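You operate a simulated robot arm through the tools that you are given. There is no shell and no other tool. Be economical: measure what you need, move in short steps, check, and stop when the job is done.

Carry out the task below with a simulated robot arm. There is one attempt and no reset: what you move stays moved.

TASK
Swap the adapters: plug the black one into the blue socket, switch it on and set the dimmer to 3.
Fine: the other adapter goes in the free holder.
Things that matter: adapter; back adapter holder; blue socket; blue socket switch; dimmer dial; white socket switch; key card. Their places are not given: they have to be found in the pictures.

It is judged by the outcome, as a careful person would: the job done as asked, and still so three seconds after it is handed in. It fails if anything else is knocked over, pushed out of place, dropped, spilled or broken.

THE ROBOT
A 7-joint arm with a two-finger parallel gripper, fixed in place. Base frame: the origin is at the foot of the arm, x ahead of it, y to its left, z up. Lengths are in mm, angles in degrees, forces in N, time in s.
With the tool pointing down near the work surface it reaches from about 240 to 620 mm from the base axis. Its first joint turns from -66.0 to 66.0 degrees. Payload 2.6 kg.
Tool frame: the origin (TCP) lies between the finger pads and is the grasp point; the fingertips stand 30 mm ahead of it; z points along the fingers, y is the line along which they close. The gripper opens to 94 mm. The fingers are 28 mm wide and 10 mm thick; the gripper's body (50 by 96 mm) begins 55 mm behind the TCP.
Orientation is told as [roll, pitch, yaw] about the base's x, y, z axes, in that order, counted from this pose: with the fingers straight down and closing along the base's y, the tool's x points along the base's -x, its y along +y and its z along -z.

THE INTERFACE
- The arm moves only by the tool jog_arm. Its argument "deltas" is a list of rows, each a list of 7 numbers: the shift along the tool's x, y, z in units of 400 mm (1.0 is 400 mm), then the turn, a rotation vector about the tool's x, y, z in units of 90 degrees (1.0 is 90 degrees), then the finger opening in mm, from 0 to 94. In form: [[x, y, z, wx, wy, wz, hand], ...]. A call has 1 to 10 rows; each row is the pose to reach, as a shift and turn from the pose commanded when the call began, along the tool's axes at that moment. A call with a number of a shift or a turn outside -1 to 1 is refused whole. A row lasts 0.2 s, in which the tool goes at most 50 mm and 8.6 degrees; a call with a longer step from one row to the next is refused whole, and so is a gripper value outside its range. A pose out of reach is approached as far as the arm can. The call stops where the force on the tool passes 70 N (or 10 N more than at its start, if that is more) or the arm is blocked; 0.2 s more then pass. The fingers move at their own pace (about 72 mm/s each) and stop on an object; they squeeze with about 37 N. The grip force told is the motor's: it shows also when the fingers shut on nothing. Time passes only in rows, and 0.2 s behind the last, so rows that repeat a pose let the fingers close. It gives the time, the measured TCP pose, the force on the tool (base axes), the opening and the grip force at its end, in the units of the frame above (readings bear some noise), and new pictures: "views" is both (left out), scene, wrist or none.
- Cameras (640 x 400 px; columns grow to the right, rows downward): "scene" is fixed at [54.2, 455.1, 559.7]; the picture's right is [-0.52, -0.86, 0.00], its down [-0.52, 0.31, -0.79] and it looks along [0.68, -0.41, -0.61] (base axes); focal length 316 px, centre (320, 200). "wrist" rides on the gripper at [-37, 0, -58] in the tool frame; the picture's right is [0.00, -1.00, 0.00], its down [0.97, 0.00, -0.24] and it looks along [0.24, 0.00, 0.97] (tool axes); focal length 218 px, centre (320, 200).
- locate(camera, pixels): for up to 12 pixels [column, row] of the newest picture of that camera ("zoom" is the newest enlarged one), the place [x, y, z] in the base frame of the surface seen there, good to about 2 mm. No time passes.
- enlarge(camera, box): a new picture of the part [left, top, right, bottom] of that camera's present view, enlarged. No time passes.
- close_job(): hands the job in; it is judged then, once.

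Work in short steps. Measure before you move; look again where a grasp or a placing could have gone wrong, and mend it. You have 80 turns and 120 pictures in all, those below and enlarged ones among them. Open the gripper and draw the arm clear of the work before you hand the job in, unless the task says otherwise; then end with one line.

The tools are called as name(argument=value, ...) on one line, values as JSON. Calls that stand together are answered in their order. jog_arm: Moves the arm, as the interface text tells. Its arguments: {"type":"object","properties":{"deltas":{"type":"array"},"views":{"type":"string","enum":["both","scene","wrist","none"]}},"required":["deltas"]} The other tools are called the same way: locate (camera, pixels) gives the place of the surface under pixels of a picture; enlarge (camera, box) takes an enlarged picture of a part of a camera's view; close_job () hands the job in.

At the start:

```text
time: 0.0
eef_pos: [331.6, 225.7, 339.0]
tcp_rot: [0.0, 0.0, -0.1]
wrist_force: [0.3, -0.4, -0.6]
finger_gap: 94.0
grip_force: 0.0
```

scene: 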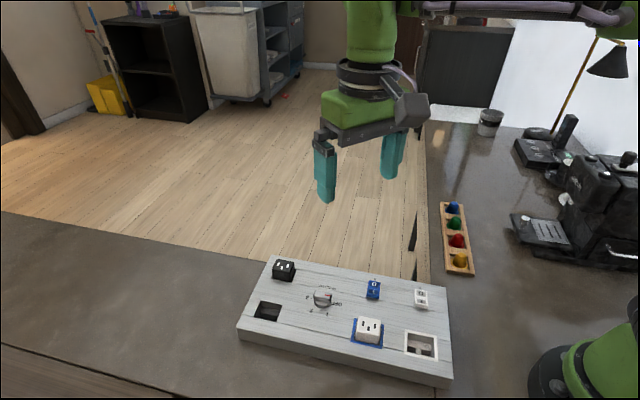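
wrist: 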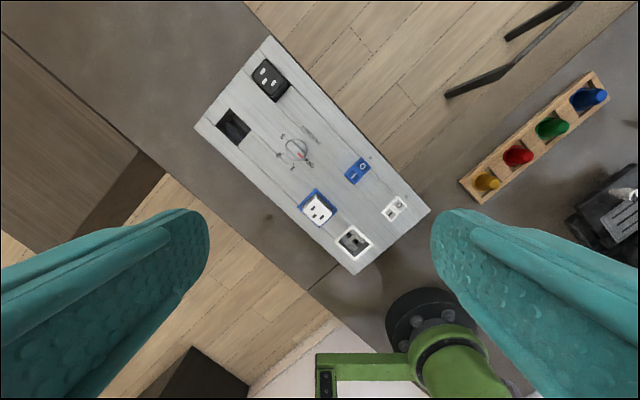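

The panel holds a black adapter (283,270), a white adapter on blue (368,330), a dial and two switches. I'll enlarge both views to read the details.

enlarge(camera="scene", box=[230, 245, 460, 389])

enlarge(camera="wrist", box=[180, 30, 440, 280])

locate(camera="scene", pixels=[[284, 266], [268, 310], [322, 297], [374, 289], [421, 298], [368, 326], [420, 345], [272, 256], [449, 290], [237, 328], [450, 380]])

locate(camera="wrist", pixels=[[270, 80], [233, 125], [299, 151], [358, 170], [394, 208], [318, 208], [353, 241], [270, 37], [430, 211], [195, 127], [355, 273]])

```text
2.78 times, centred on (345, 317) of scene
```

zoom: 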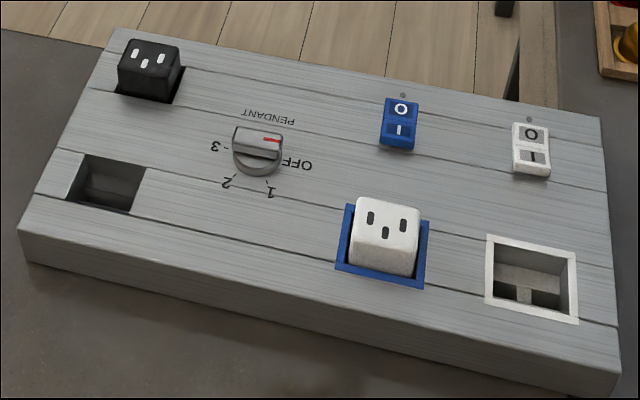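

```text
1.60 times, centred on (310, 155) of wrist
```

zoom: 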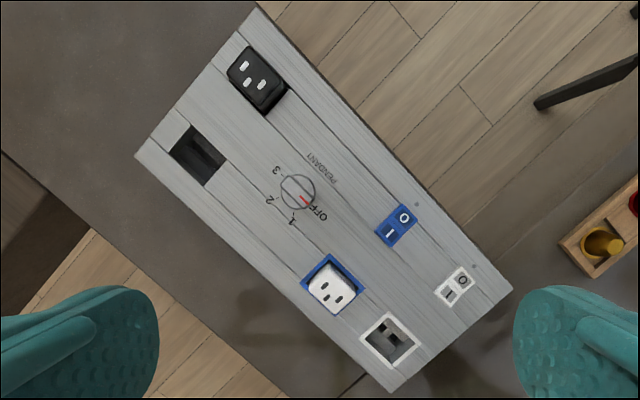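

```text
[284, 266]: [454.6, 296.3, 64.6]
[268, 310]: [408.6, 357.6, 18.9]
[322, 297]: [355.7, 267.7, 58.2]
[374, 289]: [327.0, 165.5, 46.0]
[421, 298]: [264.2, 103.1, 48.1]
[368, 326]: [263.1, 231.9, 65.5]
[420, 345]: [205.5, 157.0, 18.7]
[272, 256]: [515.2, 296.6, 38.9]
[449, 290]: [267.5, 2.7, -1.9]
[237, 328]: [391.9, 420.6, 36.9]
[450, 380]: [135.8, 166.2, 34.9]
```

```text
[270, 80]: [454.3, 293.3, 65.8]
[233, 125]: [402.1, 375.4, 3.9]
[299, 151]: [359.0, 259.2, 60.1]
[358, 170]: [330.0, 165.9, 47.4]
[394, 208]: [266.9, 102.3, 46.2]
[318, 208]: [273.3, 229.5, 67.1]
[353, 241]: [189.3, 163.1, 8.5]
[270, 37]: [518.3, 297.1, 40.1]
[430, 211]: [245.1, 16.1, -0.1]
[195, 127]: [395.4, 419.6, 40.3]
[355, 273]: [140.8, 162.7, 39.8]
```

The panel is turned 45° (long axis along (0.707,0.707)), with its top at z≈40. Both adapters have the same slot orientation, so neither needs turning. I'll move above the white adapter with yaw −45 to look closer.

jog_arm(deltas=[[0.027, 0.002, 0.06, 0, 0, 0.083, 94], [0.054, 0.004, 0.12, 0, 0, 0.167, 94], [0.08, 0.006, 0.17, 0, 0, 0.25, 94], [0.107, 0.008, 0.23, 0, 0, 0.333, 94], [0.134, 0.01, 0.29, 0, 0, 0.417, 94], [0.16, 0.0125, 0.3475, 0, 0, 0.5, 94], [0.16, 0.0125, 0.3475, 0, 0, 0.5, 94]])

```text
time: 1.6
eef_pos: [268.3, 232.1, 200.6]
tcp_rot: [0.0, 0.1, -45.0]
wrist_force: [-0.3, -0.3, 0.7]
finger_gap: 93.9
grip_force: 0.1
```

scene: 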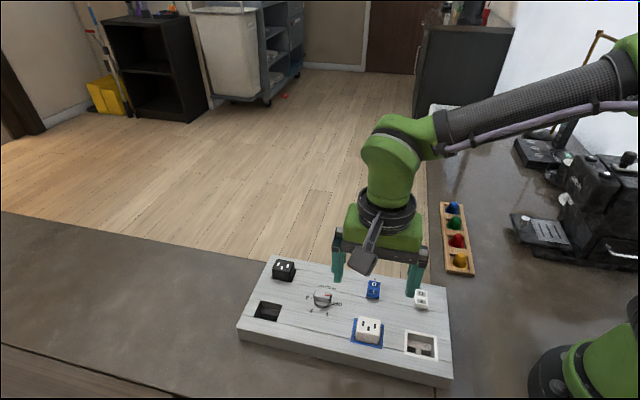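
wrist: 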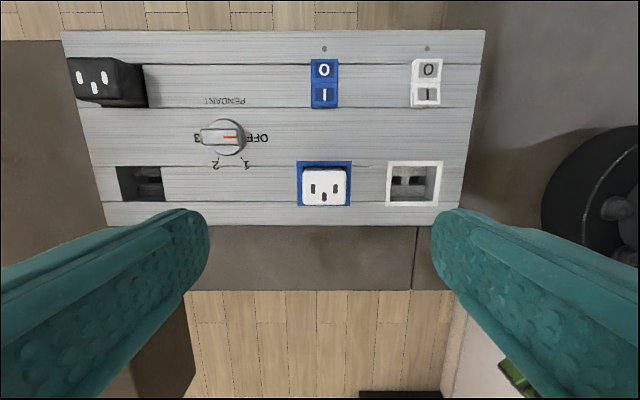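

enlarge(camera="wrist", box=[270, 140, 460, 240])

enlarge(camera="wrist", box=[60, 40, 280, 210])

locate(camera="wrist", pixels=[[303, 171], [346, 170], [303, 205], [346, 205], [324, 187], [298, 161], [352, 161], [298, 206], [118, 168], [164, 167], [121, 202], [166, 201]])

locate(camera="wrist", pixels=[[70, 60], [115, 60], [76, 97], [116, 97], [147, 106], [222, 137], [324, 62], [324, 84], [324, 107], [427, 62], [427, 84], [427, 107]])

```text
3.37 times, centred on (365, 190) of wrist
```

zoom: 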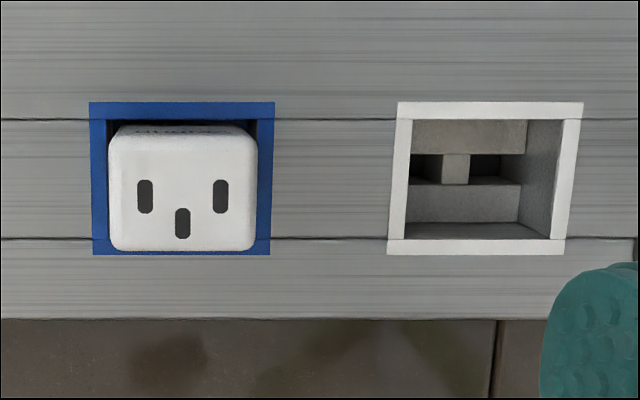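

```text
2.35 times, centred on (170, 125) of wrist
```

zoom: 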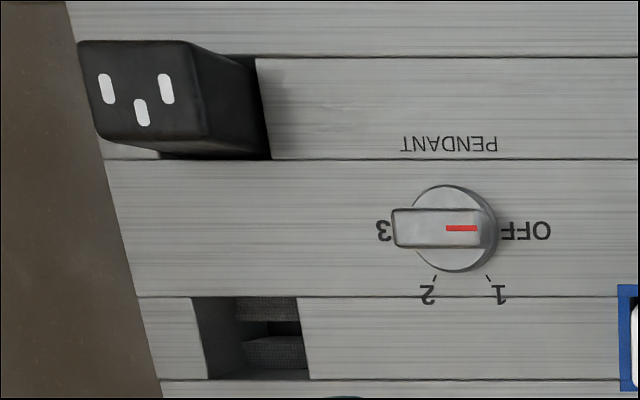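

```text
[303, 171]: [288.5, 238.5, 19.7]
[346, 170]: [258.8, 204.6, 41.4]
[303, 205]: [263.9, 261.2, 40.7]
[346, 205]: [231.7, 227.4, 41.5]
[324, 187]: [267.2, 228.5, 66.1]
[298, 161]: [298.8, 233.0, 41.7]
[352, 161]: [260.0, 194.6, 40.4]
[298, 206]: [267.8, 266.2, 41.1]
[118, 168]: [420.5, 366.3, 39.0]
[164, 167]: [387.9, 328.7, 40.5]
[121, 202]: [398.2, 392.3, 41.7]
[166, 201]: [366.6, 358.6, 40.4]
```

```text
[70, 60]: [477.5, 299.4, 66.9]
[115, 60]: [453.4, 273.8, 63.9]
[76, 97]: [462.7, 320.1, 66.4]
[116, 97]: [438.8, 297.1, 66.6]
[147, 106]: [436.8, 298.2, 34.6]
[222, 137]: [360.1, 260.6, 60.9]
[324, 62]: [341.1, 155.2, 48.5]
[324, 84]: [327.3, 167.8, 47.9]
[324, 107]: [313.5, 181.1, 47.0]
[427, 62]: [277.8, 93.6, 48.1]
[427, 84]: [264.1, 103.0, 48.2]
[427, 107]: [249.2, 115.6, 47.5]
```

The adapters measure about 37×30 mm, with tops at z≈66. In panel coordinates (u,v), the white adapter is at (350.5,−27.4), the black one at (534,−113.5) and the free holder at (534,−22). I'll descend over the white adapter to refine its position.

jog_arm(deltas=[[-0.004, -0.008, 0.1, 0, 0, 0, 94], [-0.004, -0.008, 0.2, 0, 0, 0, 94], [-0.004, -0.008, 0.2, 0, 0, 0, 94]], views="wrist")

```text
time: 2.4
eef_pos: [265.5, 227.5, 120.8]
tcp_rot: [0.0, -0.1, -44.9]
wrist_force: [-0.5, 0.6, 0.2]
finger_gap: 93.9
grip_force: 0.1
```

wrist: 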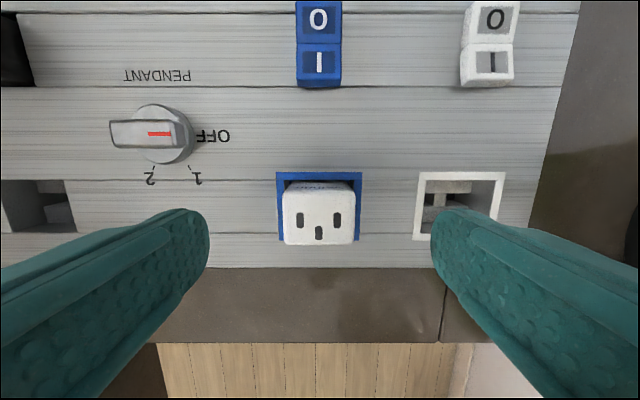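

enlarge(camera="wrist", box=[260, 0, 520, 100])

locate(camera="wrist", pixels=[[286, 195], [350, 195], [286, 240], [350, 240], [319, 218], [282, 176], [356, 176], [278, 173], [361, 173], [278, 238]])

```text
2.46 times, centred on (390, 50) of wrist
```

zoom: 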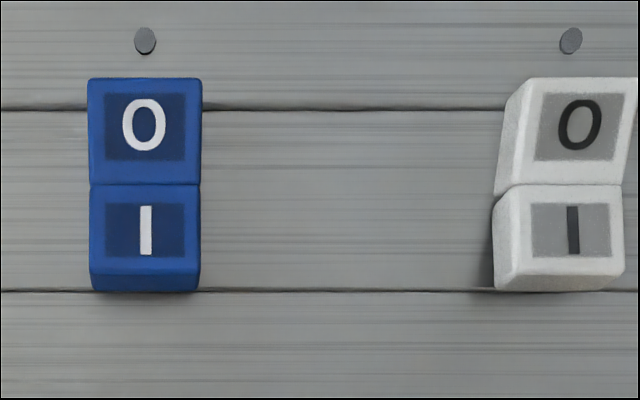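

```text
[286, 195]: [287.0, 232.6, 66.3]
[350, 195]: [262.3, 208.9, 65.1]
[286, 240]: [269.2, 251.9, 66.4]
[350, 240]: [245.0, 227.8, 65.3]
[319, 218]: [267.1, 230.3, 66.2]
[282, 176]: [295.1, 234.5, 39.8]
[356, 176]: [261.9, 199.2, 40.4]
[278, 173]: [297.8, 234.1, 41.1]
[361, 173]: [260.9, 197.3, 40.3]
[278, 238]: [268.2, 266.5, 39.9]
```

The white top centre is at u≈350.7, v≈−25.3. I'll descend to TCP z=74, so the tips clear the panel by about 3 mm, and close on it.

jog_arm(deltas=[[0.004, 0.005, 0.06, 0, 0, 0, 70], [0.004, 0.005, 0.117, 0, 0, 0, 60], [0.004, 0.005, 0.117, 0, 0, 0, 60], [0.004, 0.005, 0.117, 0, 0, 0, 20], [0.004, 0.005, 0.117, 0, 0, 0, 20], [0.004, 0.005, 0.117, 0, 0, 0, 20], [0.004, 0.005, 0.117, 0, 0, 0, 20]])

```text
time: 4.0
eef_pos: [264.8, 228.3, 72.8]
tcp_rot: [0.0, 0.0, -45.1]
wrist_force: [0.8, 0.3, 0.3]
finger_gap: 39.0
grip_force: 37.0
```

scene: 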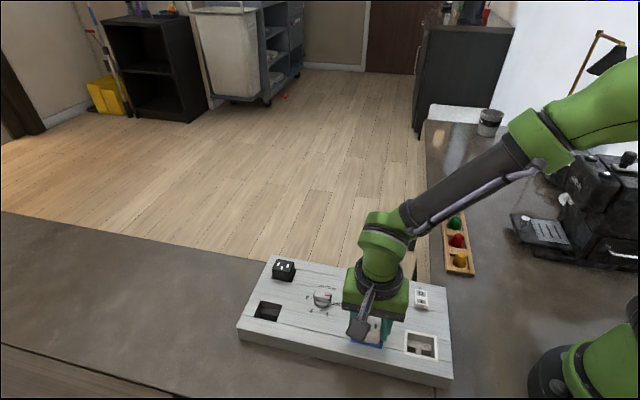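
wrist: 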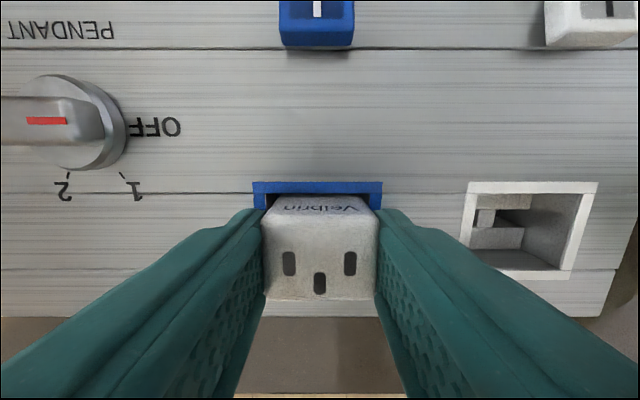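

Gripped at a 39 mm gap, with seated TCP z at 72.8 as the reference. I'll lift it straight out.

jog_arm(deltas=[[0, 0, -0.03, 0, 0, 0, 20], [0, 0, -0.06, 0, 0, 0, 20], [0, 0, -0.12, 0, 0, 0, 20], [0, 0, -0.2, 0, 0, 0, 20], [0, 0, -0.25, 0, 0, 0, 20], [0, 0, -0.25, 0, 0, 0, 20]])

```text
time: 5.4
eef_pos: [267.1, 228.9, 174.2]
tcp_rot: [0.0, 0.1, -45.0]
wrist_force: [-0.2, 0.7, 0.1]
finger_gap: 20.0
grip_force: 0.0
```

scene: 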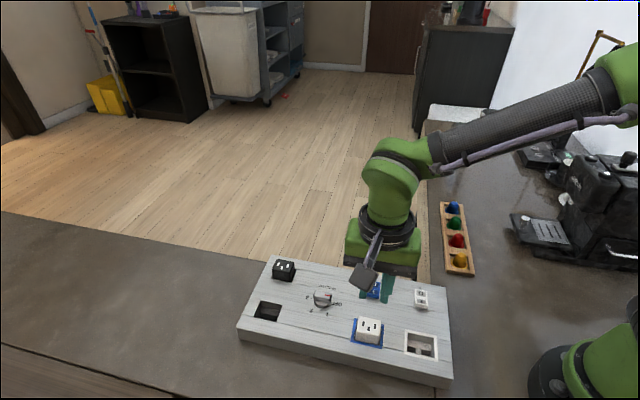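
wrist: 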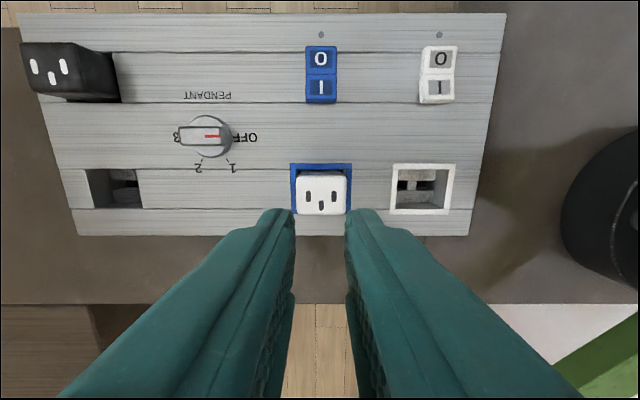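

The fingers slipped off and the adapter is still plugged at (320,193). I'll go back down slightly lower and pull more slowly in small increments.

jog_arm(deltas=[[0, 0, 0.08, 0, 0, 0, 60], [0, 0, 0.16, 0, 0, 0, 60], [0.001, 0.003, 0.2, 0, 0, 0, 60], [0.001, 0.003, 0.255, 0, 0, 0, 60], [0.001, 0.003, 0.255, 0, 0, 0, 0], [0.001, 0.003, 0.255, 0, 0, 0, 0], [0.001, 0.003, 0.255, 0, 0, 0, 0], [0.001, 0.003, 0.255, 0, 0, 0, 0]], views="none")

jog_arm(deltas=[[0, 0, -0.002, 0, 0, 0, 0], [0, 0, -0.004, 0, 0, 0, 0], [0, 0, -0.006, 0, 0, 0, 0], [0, 0, -0.008, 0, 0, 0, 0]], views="wrist")

```text
time: 7.2
eef_pos: [267.3, 231.4, 71.1]
tcp_rot: [-0.1, -0.1, -44.9]
wrist_force: [0.2, -0.1, 0.9]
finger_gap: 38.9
grip_force: 37.4
```

```text
time: 8.2
eef_pos: [266.9, 230.8, 74.3]
tcp_rot: [0.0, -0.1, -44.9]
wrist_force: [-1.1, -0.8, -1.3]
finger_gap: 39.1
grip_force: 36.7
```

wrist: 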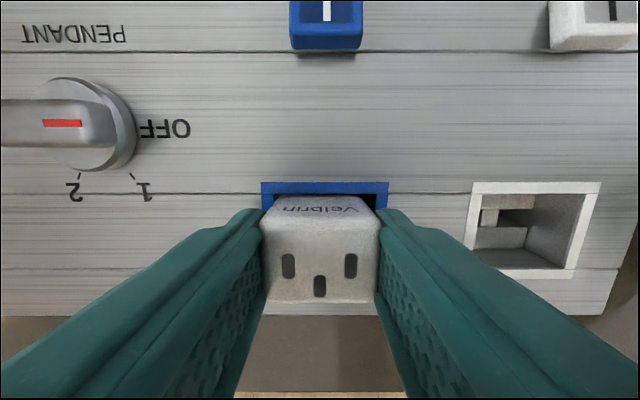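

Up 3 mm with little force and a firm grip. I'll continue slowly and check.

jog_arm(deltas=[[0, 0, -0.005, 0, 0, 0, 0], [0, 0, -0.01, 0, 0, 0, 0], [0, 0, -0.015, 0, 0, 0, 0], [0, 0, -0.02, 0, 0, 0, 0]], views="wrist")

```text
time: 9.2
eef_pos: [267.4, 231.7, 81.9]
tcp_rot: [-0.1, 0.0, -45.0]
wrist_force: [-3.0, -3.2, -2.1]
finger_gap: 38.9
grip_force: 36.8
```

wrist: 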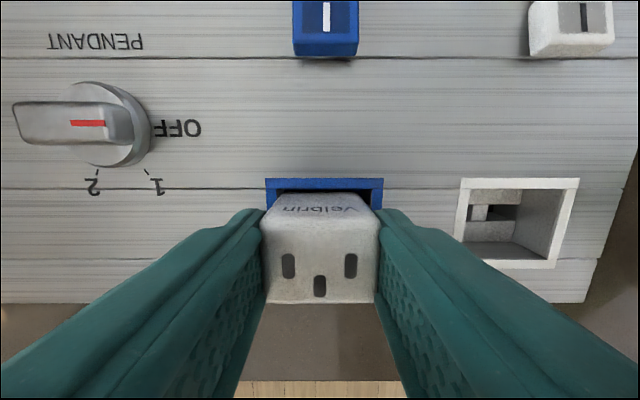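

The adapter rises with the gripper, with a slight side load along −u. I'll relieve that by 1 mm and keep lifting slowly.

jog_arm(deltas=[[0, -0.003, -0.005, 0, 0, 0, 0], [0, -0.003, -0.012, 0, 0, 0, 0], [0, -0.003, -0.02, 0, 0, 0, 0], [0, -0.003, -0.028, 0, 0, 0, 0], [0, -0.003, -0.036, 0, 0, 0, 0], [0, -0.003, -0.044, 0, 0, 0, 0], [0, -0.003, -0.052, 0, 0, 0, 0], [0, -0.003, -0.06, 0, 0, 0, 0], [0, -0.003, -0.068, 0, 0, 0, 0], [0, -0.003, -0.076, 0, 0, 0, 0]])

```text
time: 11.4
eef_pos: [265.5, 231.2, 112.2]
tcp_rot: [0.0, 0.0, -45.0]
wrist_force: [0.0, 0.3, 0.0]
finger_gap: 39.0
grip_force: 37.2
```

scene: 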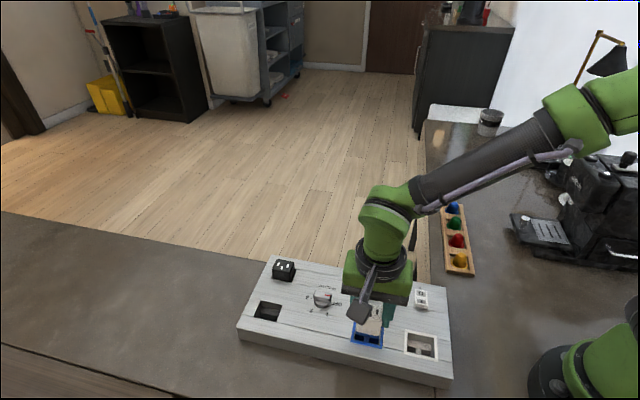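
wrist: 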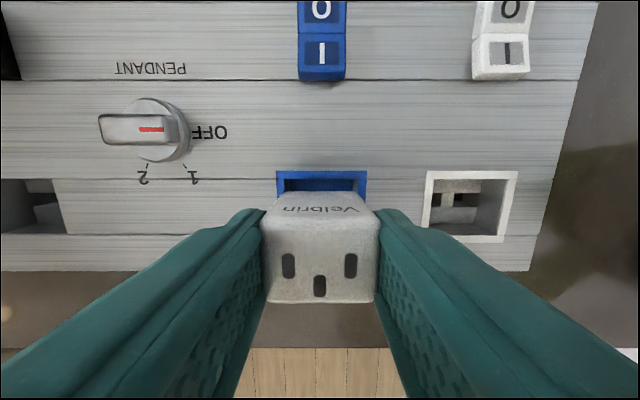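

The white adapter is out. I'll rise to z=160 and move toward the free holder, then measure it.

jog_arm(deltas=[[0, 0, -0.06, 0, 0, 0, 0], [0, 0, -0.12, 0, 0, 0, 0], [0, 0.11, -0.12, 0, 0, 0, 0], [0, 0.22, -0.12, 0, 0, 0, 0], [0, 0.33, -0.12, 0, 0, 0, 0], [0, 0.44, -0.12, 0, 0, 0, 0], [0, 0.44, -0.12, 0, 0, 0, 0]])

```text
time: 13.0
eef_pos: [389.6, 354.5, 160.2]
tcp_rot: [-0.1, -0.1, -45.0]
wrist_force: [0.7, 0.1, -1.1]
finger_gap: 39.0
grip_force: 37.1
```

scene: 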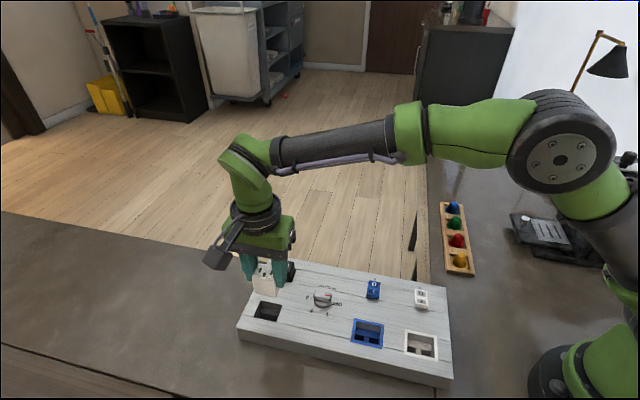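
wrist: 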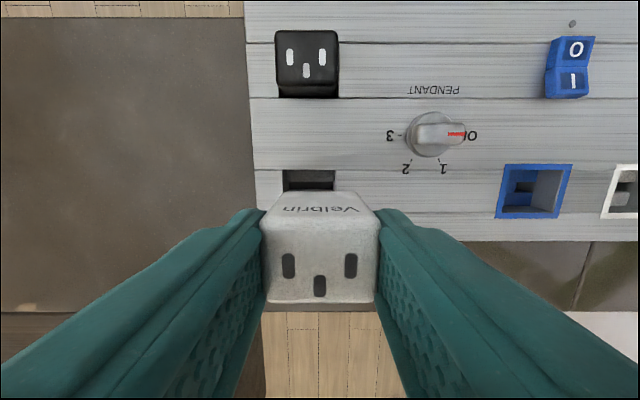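

Now to measure the rims of the free holder and the blue socket.

enlarge(camera="scene", box=[230, 250, 460, 394])

locate(camera="wrist", pixels=[[281, 170], [336, 170], [276, 97], [340, 97], [507, 164], [572, 164], [497, 217], [561, 217], [513, 168], [565, 168], [504, 211], [557, 211]])

```text
2.78 times, centred on (345, 322) of scene
```

zoom: 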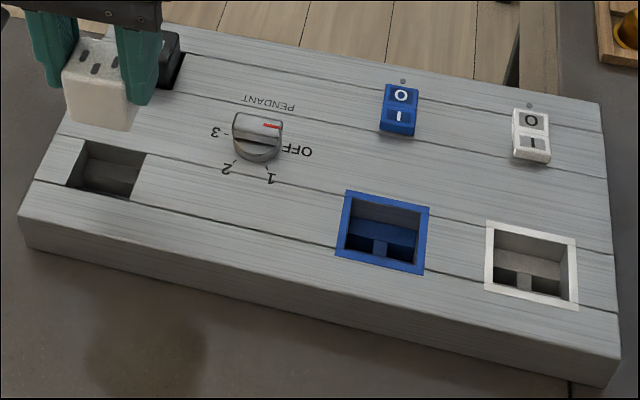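

```text
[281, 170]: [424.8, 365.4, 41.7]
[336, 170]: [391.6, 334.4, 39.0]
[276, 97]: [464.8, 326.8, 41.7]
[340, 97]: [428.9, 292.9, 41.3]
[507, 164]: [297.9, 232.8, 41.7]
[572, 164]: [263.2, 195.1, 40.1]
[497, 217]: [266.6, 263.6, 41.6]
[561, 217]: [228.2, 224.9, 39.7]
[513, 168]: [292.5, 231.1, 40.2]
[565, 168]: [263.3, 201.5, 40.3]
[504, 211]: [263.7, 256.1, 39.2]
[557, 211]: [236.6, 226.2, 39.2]
```

locate(camera="zoom", pixels=[[84, 138], [147, 153], [64, 186], [130, 203], [115, 145], [97, 196], [346, 190], [430, 206], [337, 255], [424, 275], [352, 197], [424, 211]])

enlarge(camera="scene", box=[235, 250, 315, 330])

```text
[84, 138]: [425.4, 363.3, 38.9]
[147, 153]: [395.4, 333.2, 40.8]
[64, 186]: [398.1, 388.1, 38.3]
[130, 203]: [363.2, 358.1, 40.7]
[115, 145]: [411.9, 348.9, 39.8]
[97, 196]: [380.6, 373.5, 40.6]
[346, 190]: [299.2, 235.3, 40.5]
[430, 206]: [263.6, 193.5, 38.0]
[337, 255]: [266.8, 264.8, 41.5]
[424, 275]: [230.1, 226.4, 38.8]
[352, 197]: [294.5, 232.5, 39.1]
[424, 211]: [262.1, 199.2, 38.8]
```

```text
5.00 times, centred on (275, 290) of scene
```

zoom: 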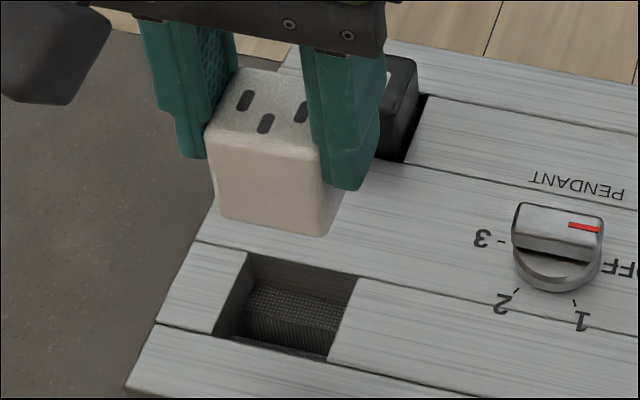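

The free holder centre is u≈534.7, v≈−24.7, with a 43×37 opening. I'll align and descend to just above it.

jog_arm(deltas=[[0, 0.021, 0.03, 0, 0, 0, 0], [0, 0.021, 0.07, 0, 0, 0, 0], [0, 0.021, 0.105, 0, 0, 0, 0], [0, 0.021, 0.105, 0, 0, 0, 0], [0, 0.021, 0.105, 0, 0, 0, 0]])

enlarge(camera="scene", box=[235, 250, 315, 330])

```text
time: 14.2
eef_pos: [396.1, 360.5, 118.9]
tcp_rot: [0.0, 0.0, -45.0]
wrist_force: [-0.5, 0.1, 0.0]
finger_gap: 38.8
grip_force: 36.9
```

scene: 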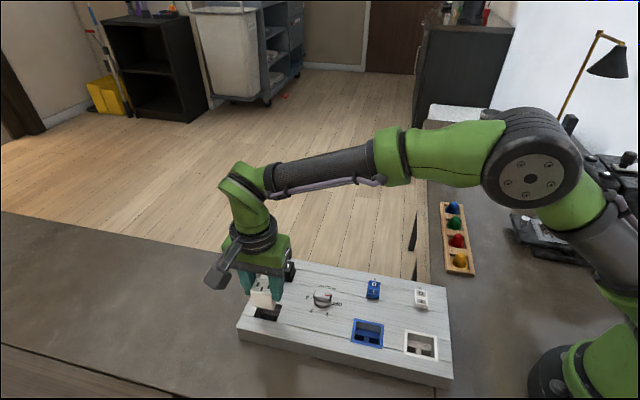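
wrist: 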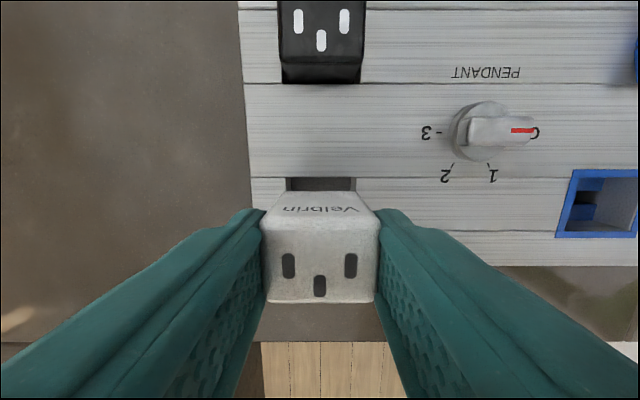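

```text
5.00 times, centred on (275, 290) of scene
```

zoom: 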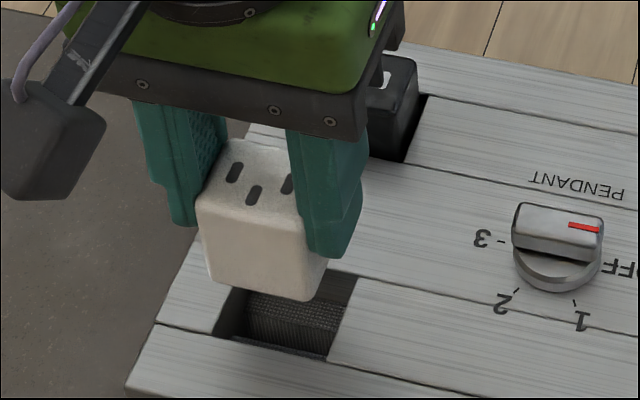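

Alignment looks good: the hole spans columns 286–356 and the adapter centre is at 320. I'll descend gently.

jog_arm(deltas=[[0, 0, 0.015, 0, 0, 0, 0], [0, 0, 0.03, 0, 0, 0, 0], [0, 0, 0.045, 0, 0, 0, 0], [0, 0, 0.055, 0, 0, 0, 0], [0, 0, 0.065, 0, 0, 0, 0], [0, 0, 0.075, 0, 0, 0, 0]])

enlarge(camera="scene", box=[235, 250, 315, 330])

```text
time: 15.6
eef_pos: [395.6, 361.1, 90.0]
tcp_rot: [0.0, 0.0, -45.1]
wrist_force: [0.7, 0.3, -0.7]
finger_gap: 39.2
grip_force: 37.0
```

scene: 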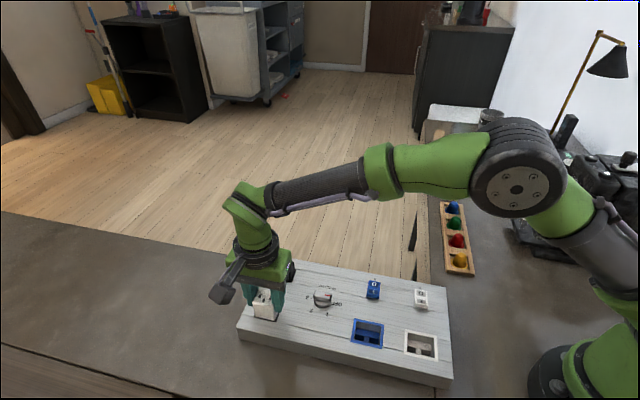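
wrist: 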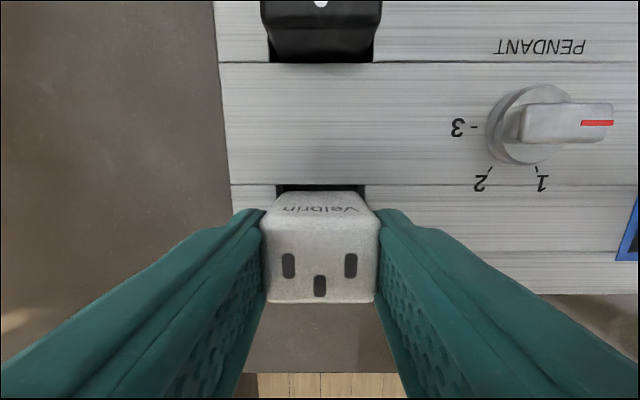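

```text
5.00 times, centred on (275, 290) of scene
```

zoom: 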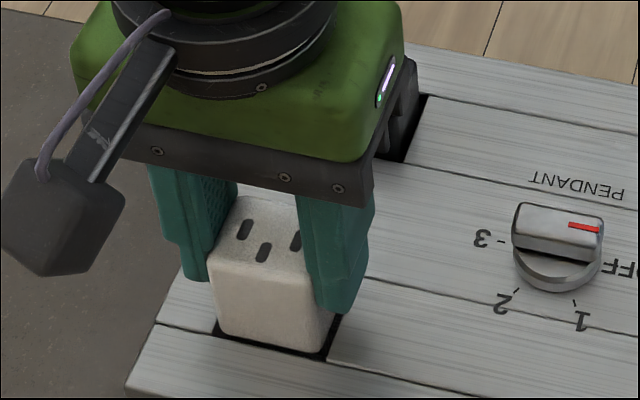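

Entering cleanly with gaps on all sides. I'll continue to the seated height (TCP z≈72).

jog_arm(deltas=[[0, 0, 0.008, 0, 0, 0, 0], [0, 0, 0.016, 0, 0, 0, 0], [0, 0, 0.024, 0, 0, 0, 0], [0, 0, 0.032, 0, 0, 0, 0], [0, 0, 0.038, 0, 0, 0, 0], [0, 0, 0.043, 0, 0, 0, 0], [0, 0, 0.046, 0, 0, 0, 0]])

enlarge(camera="scene", box=[235, 250, 315, 330])

```text
time: 17.2
eef_pos: [397.2, 362.0, 71.4]
tcp_rot: [0.1, 0.0, -45.0]
wrist_force: [-0.4, -1.3, 6.5]
finger_gap: 39.1
grip_force: 36.5
```

scene: 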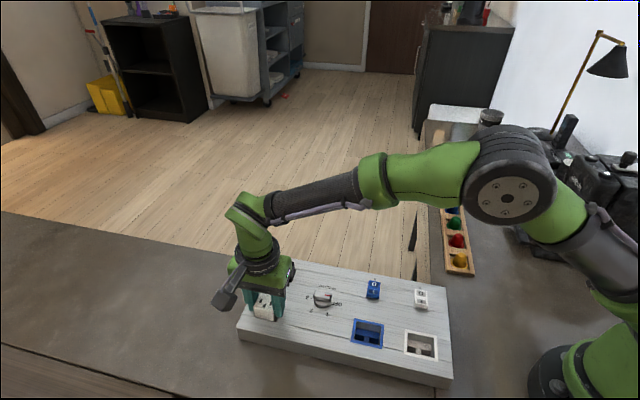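
wrist: 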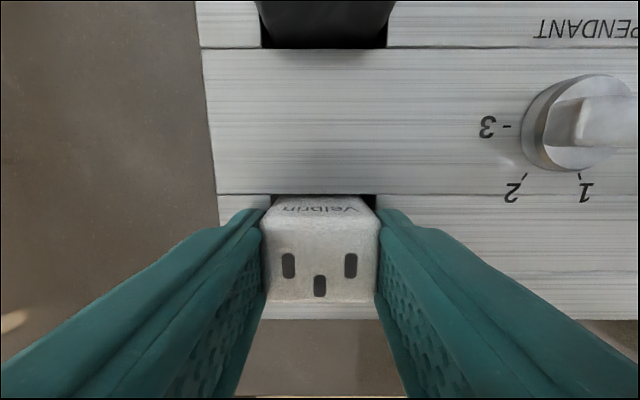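

```text
5.00 times, centred on (275, 290) of scene
```

zoom: 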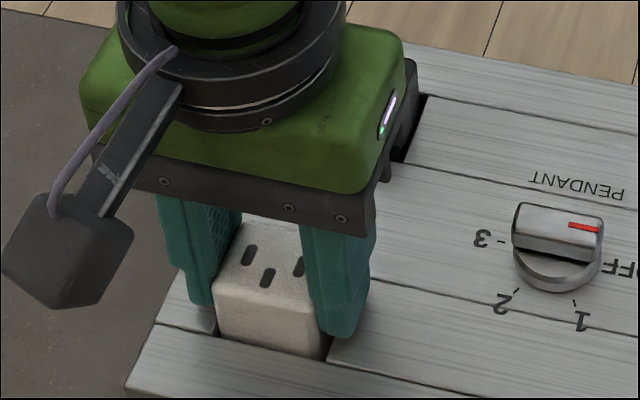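

Contact at 6.5 N, at seated height. I'll press 1 mm more to confirm the bottom, then release and rise.

jog_arm(deltas=[[0, 0, 0.002, 0, 0, 0, 0], [0, 0, 0.003, 0, 0, 0, 0]], views="none")

jog_arm(deltas=[[0, 0, -0.001, 0, 0, 0, 60], [0, 0, -0.001, 0, 0, 0, 60], [0, 0, -0.08, 0, 0, 0, 60], [0, 0, -0.16, 0, 0, 0, 60], [0, 0, -0.24, 0, 0, 0, 60], [0, 0, -0.24, 0, 0, 0, 60]])

enlarge(camera="scene", box=[235, 250, 315, 330])

```text
time: 17.8
eef_pos: [397.2, 361.1, 71.5]
tcp_rot: [0.3, -0.1, -44.9]
wrist_force: [-5.9, -6.7, 24.4]
finger_gap: 38.9
grip_force: 36.8
```

```text
time: 19.2
eef_pos: [397.0, 360.3, 164.4]
tcp_rot: [0.0, -0.1, -45.1]
wrist_force: [-0.1, 0.0, 0.7]
finger_gap: 60.4
grip_force: 0.0
```

scene: 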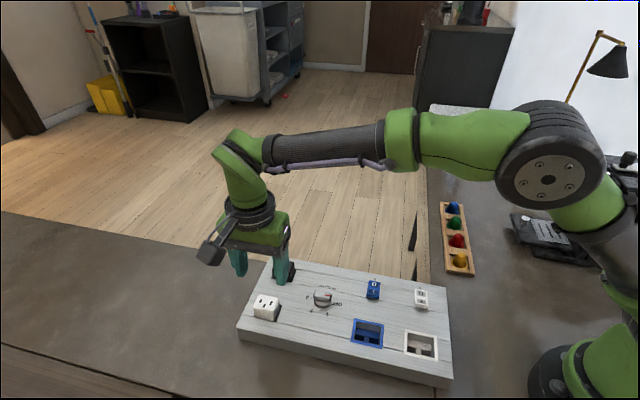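
wrist: 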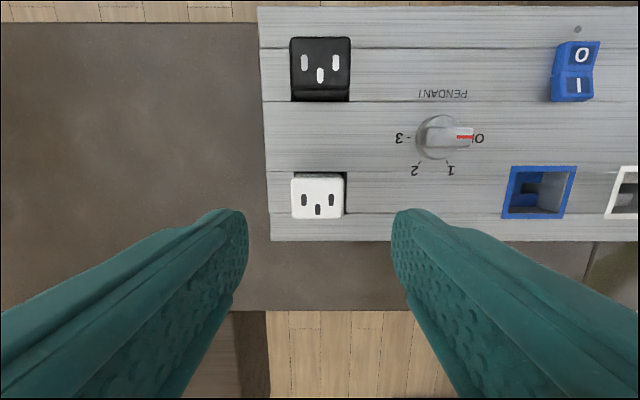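

```text
5.00 times, centred on (275, 290) of scene
```

zoom: 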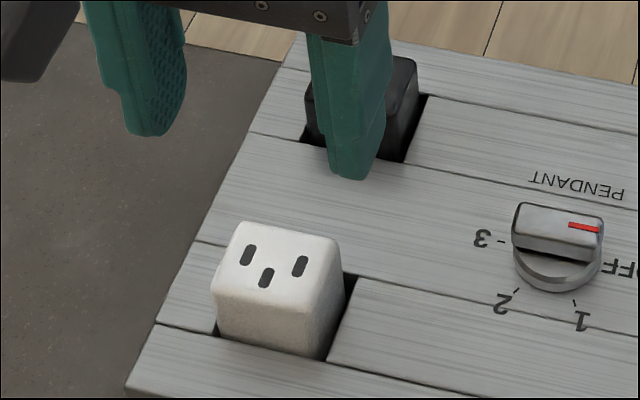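

The white adapter is seated in the free holder. I'll measure both tops.

locate(camera="wrist", pixels=[[318, 195], [294, 182], [343, 182], [294, 215], [343, 215], [320, 66], [294, 42], [346, 42], [296, 87], [347, 87]])

```text
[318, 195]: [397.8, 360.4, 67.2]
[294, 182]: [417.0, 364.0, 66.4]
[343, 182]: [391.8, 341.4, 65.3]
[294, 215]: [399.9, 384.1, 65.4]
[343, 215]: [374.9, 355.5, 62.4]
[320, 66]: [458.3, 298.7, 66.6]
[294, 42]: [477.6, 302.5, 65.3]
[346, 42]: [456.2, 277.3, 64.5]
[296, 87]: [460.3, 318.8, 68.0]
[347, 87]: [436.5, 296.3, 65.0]
```

Both tops are at z≈66. The black adapter is at u≈534.8, v≈−113. I'll move over it, descend and grip.

jog_arm(deltas=[[-0.1, -0.002, 0, 0, 0, 0, 60], [-0.2175, -0.002, 0, 0, 0, 0, 60], [-0.2175, -0.002, 0.08, 0, 0, 0, 60], [-0.2175, -0.002, 0.12, 0, 0, 0, 60], [-0.2175, -0.002, 0.12, 0, 0, 0, 60]])

```text
time: 20.4
eef_pos: [456.2, 299.0, 116.4]
tcp_rot: [0.1, 0.1, -44.9]
wrist_force: [-0.7, -0.6, -0.7]
finger_gap: 60.2
grip_force: 0.1
```

scene: 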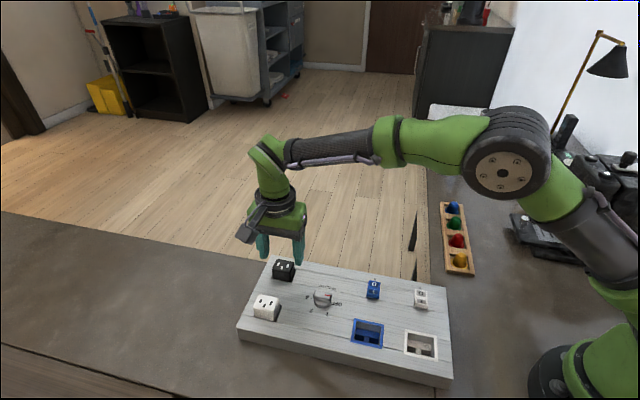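
wrist: 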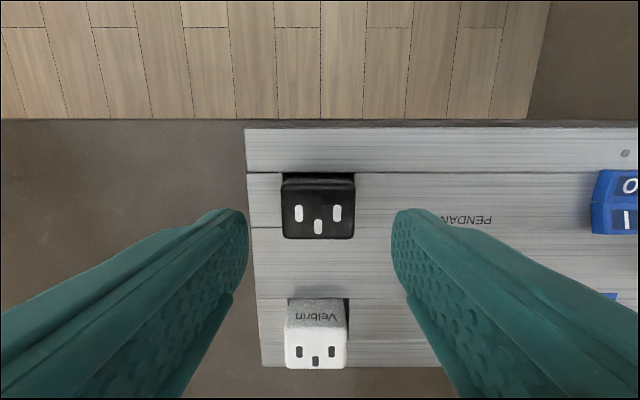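

locate(camera="wrist", pixels=[[286, 190], [350, 190], [286, 235], [350, 235], [318, 212]])

```text
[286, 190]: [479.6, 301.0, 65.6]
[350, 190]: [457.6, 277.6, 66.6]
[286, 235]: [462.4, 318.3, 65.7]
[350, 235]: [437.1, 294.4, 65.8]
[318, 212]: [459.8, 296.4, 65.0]
```

Correction: v −3 mm, u +0.8 mm. Then I'll descend and grip.

jog_arm(deltas=[[-0.007, 0.002, 0.06, 0, 0, 0, 60], [-0.007, 0.002, 0.113, 0, 0, 0, 60], [-0.007, 0.002, 0.113, 0, 0, 0, 60], [-0.007, 0.002, 0.113, 0, 0, 0, 0], [-0.007, 0.002, 0.113, 0, 0, 0, 0], [-0.007, 0.002, 0.113, 0, 0, 0, 0], [-0.007, 0.002, 0.113, 0, 0, 0, 0]], views="wrist")

jog_arm(deltas=[[0, 0, -0.002, 0, 0, 0, 0], [0, 0, -0.004, 0, 0, 0, 0], [0, 0, -0.007, 0, 0, 0, 0], [0, 0, -0.01, 0, 0, 0, 0], [0, 0, -0.015, 0, 0, 0, 0], [0, 0, -0.02, 0, 0, 0, 0], [0, 0, -0.026, 0, 0, 0, 0]], views="wrist")

```text
time: 22.0
eef_pos: [459.1, 298.4, 72.4]
tcp_rot: [0.0, -0.1, -45.0]
wrist_force: [0.5, -0.1, 0.0]
finger_gap: 39.3
grip_force: 36.9
```

wrist: 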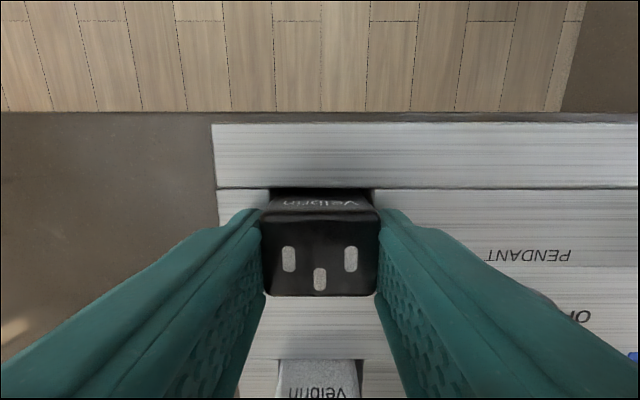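

```text
time: 23.6
eef_pos: [459.4, 297.3, 82.3]
tcp_rot: [0.0, 0.0, -45.0]
wrist_force: [0.3, 0.3, -0.4]
finger_gap: 39.0
grip_force: 37.3
```

wrist: 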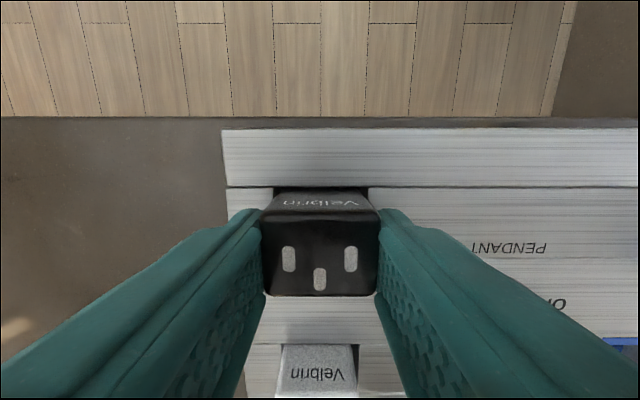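

Rising with the gripper. I'll lift to about z=160 and carry it over the blue socket.

jog_arm(deltas=[[0, 0, -0.02, 0, 0, 0, 0], [0, 0, -0.06, 0, 0, 0, 0], [0, 0, -0.12, 0, 0, 0, 0], [0, 0, -0.195, 0, 0, 0, 0], [0.045, -0.093, -0.195, 0, 0, 0, 0], [0.09, -0.185, -0.195, 0, 0, 0, 0], [0.136, -0.278, -0.195, 0, 0, 0, 0], [0.181, -0.371, -0.195, 0, 0, 0, 0], [0.226, -0.4635, -0.195, 0, 0, 0, 0], [0.226, -0.4635, -0.195, 0, 0, 0, 0]])

```text
time: 25.8
eef_pos: [266.2, 229.0, 157.9]
tcp_rot: [0.0, 0.0, -45.0]
wrist_force: [-0.5, 0.7, -1.0]
finger_gap: 39.0
grip_force: 37.2
```

scene: 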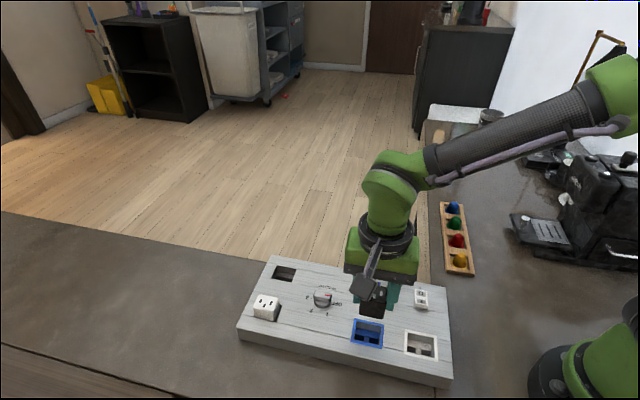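
wrist: 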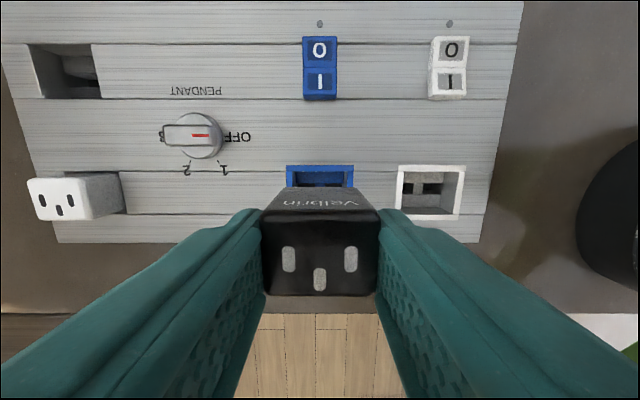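

Centred in u (rim 287–354). I'll shift v by +2 mm to account for the grasp offset and descend to z≈117.

jog_arm(deltas=[[0.005, 0, 0.04, 0, 0, 0, 0], [0.005, 0, 0.08, 0, 0, 0, 0], [0.005, 0, 0.1, 0, 0, 0, 0], [0.005, 0, 0.1, 0, 0, 0, 0]])

enlarge(camera="scene", box=[320, 270, 420, 370])

```text
time: 26.8
eef_pos: [263.4, 231.0, 118.4]
tcp_rot: [0.0, 0.0, -45.0]
wrist_force: [-0.4, 0.4, -0.3]
finger_gap: 39.1
grip_force: 37.1
```

scene: 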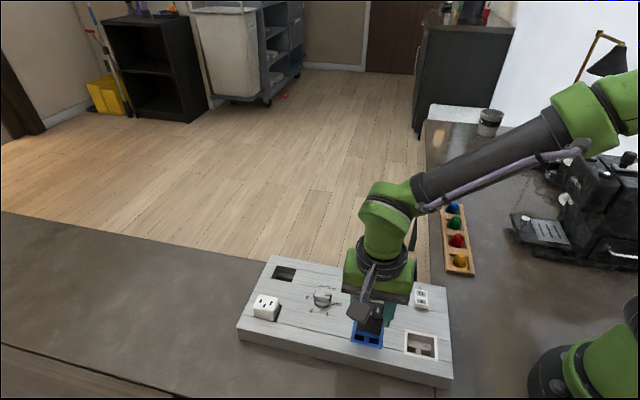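
wrist: 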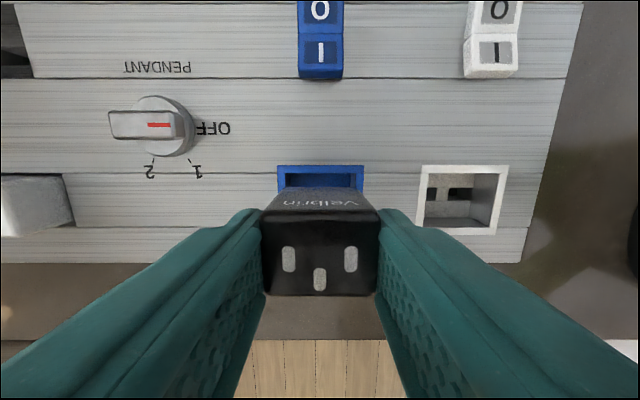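

```text
4.00 times, centred on (370, 320) of scene
```

zoom: 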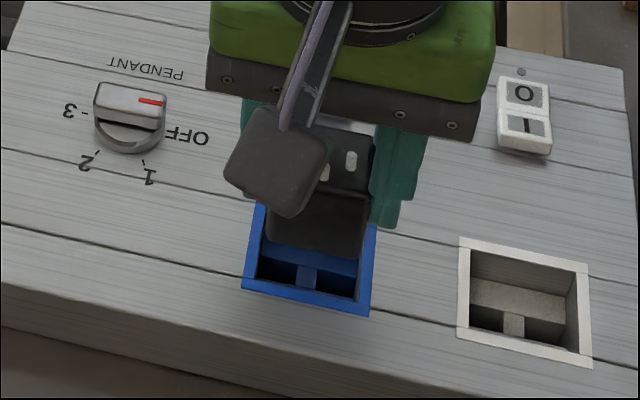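

Alignment looks fine. I'll descend slowly.

jog_arm(deltas=[[0, 0, 0.015, 0, 0, 0, 0], [0, 0, 0.03, 0, 0, 0, 0], [0, 0, 0.045, 0, 0, 0, 0], [0, 0, 0.055, 0, 0, 0, 0], [0, 0, 0.065, 0, 0, 0, 0], [0, 0, 0.075, 0, 0, 0, 0]])

enlarge(camera="scene", box=[320, 270, 420, 370])

```text
time: 28.2
eef_pos: [264.0, 232.2, 89.9]
tcp_rot: [0.1, -0.2, -45.0]
wrist_force: [-0.6, -1.0, -0.3]
finger_gap: 38.9
grip_force: 36.2
```

scene: 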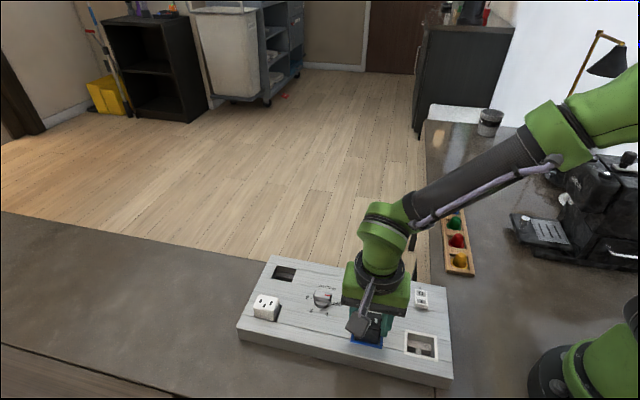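
wrist: 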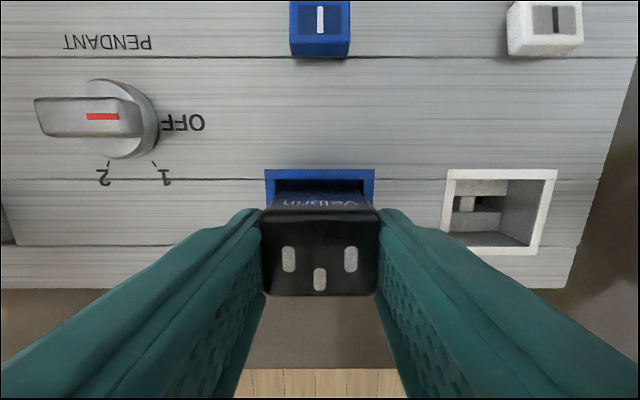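

```text
4.00 times, centred on (370, 320) of scene
```

zoom: 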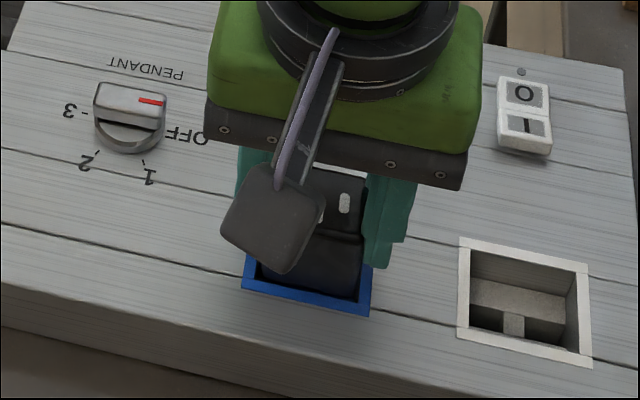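

jog_arm(deltas=[[-0.001, 0, 0.008, 0, 0, 0, 0], [-0.002, 0, 0.016, 0, 0, 0, 0], [-0.002, 0, 0.024, 0, 0, 0, 0], [-0.002, 0, 0.032, 0, 0, 0, 0], [-0.002, 0, 0.038, 0, 0, 0, 0], [-0.002, 0, 0.042, 0, 0, 0, 0]])

enlarge(camera="scene", box=[320, 270, 420, 370])

```text
time: 29.6
eef_pos: [263.8, 230.1, 73.7]
tcp_rot: [0.0, 0.0, -45.0]
wrist_force: [-0.3, -0.5, -0.3]
finger_gap: 39.0
grip_force: 37.1
```

scene: 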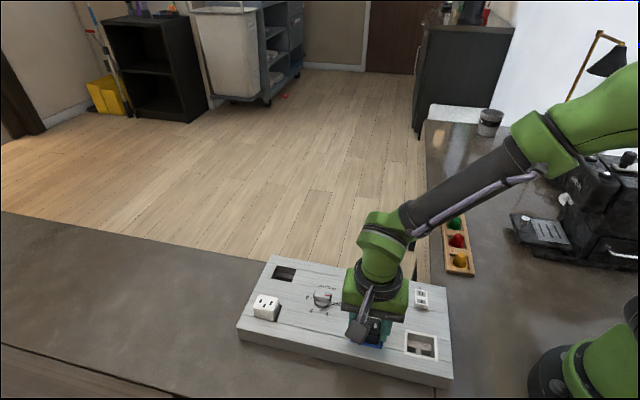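
wrist: 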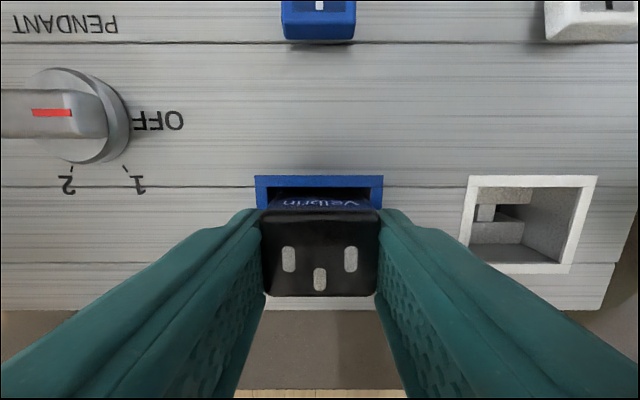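

```text
4.00 times, centred on (370, 320) of scene
```

zoom: 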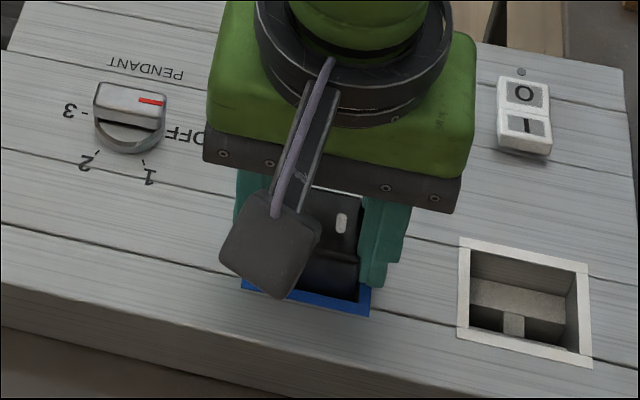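

Nearly seated: the black adapter's seated TCP z is about 72.4 and it is now at 73.7. I'll press down until contact.

jog_arm(deltas=[[0, 0, 0.003, 0, 0, 0, 0], [0, 0, 0.005, 0, 0, 0, 0], [0, 0, 0.005, 0, 0, 0, 0]], views="none")

```text
time: 30.4
eef_pos: [264.3, 230.8, 71.4]
tcp_rot: [0.0, 0.0, -45.0]
wrist_force: [-0.1, -0.2, -1.0]
finger_gap: 39.3
grip_force: 36.7
```

jog_arm(deltas=[[0, 0, 0.002, 0, 0, 0, 0], [0, 0, 0.003, 0, 0, 0, 0], [0, 0, 0.003, 0, 0, 0, 0]], views="wrist")

```text
time: 31.2
eef_pos: [264.3, 231.5, 71.6]
tcp_rot: [0.2, 0.0, -45.0]
wrist_force: [-9.6, -10.4, 37.6]
finger_gap: 39.3
grip_force: 36.7
```

wrist: 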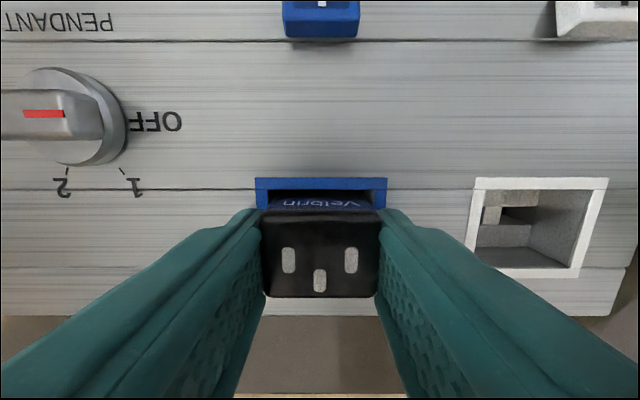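

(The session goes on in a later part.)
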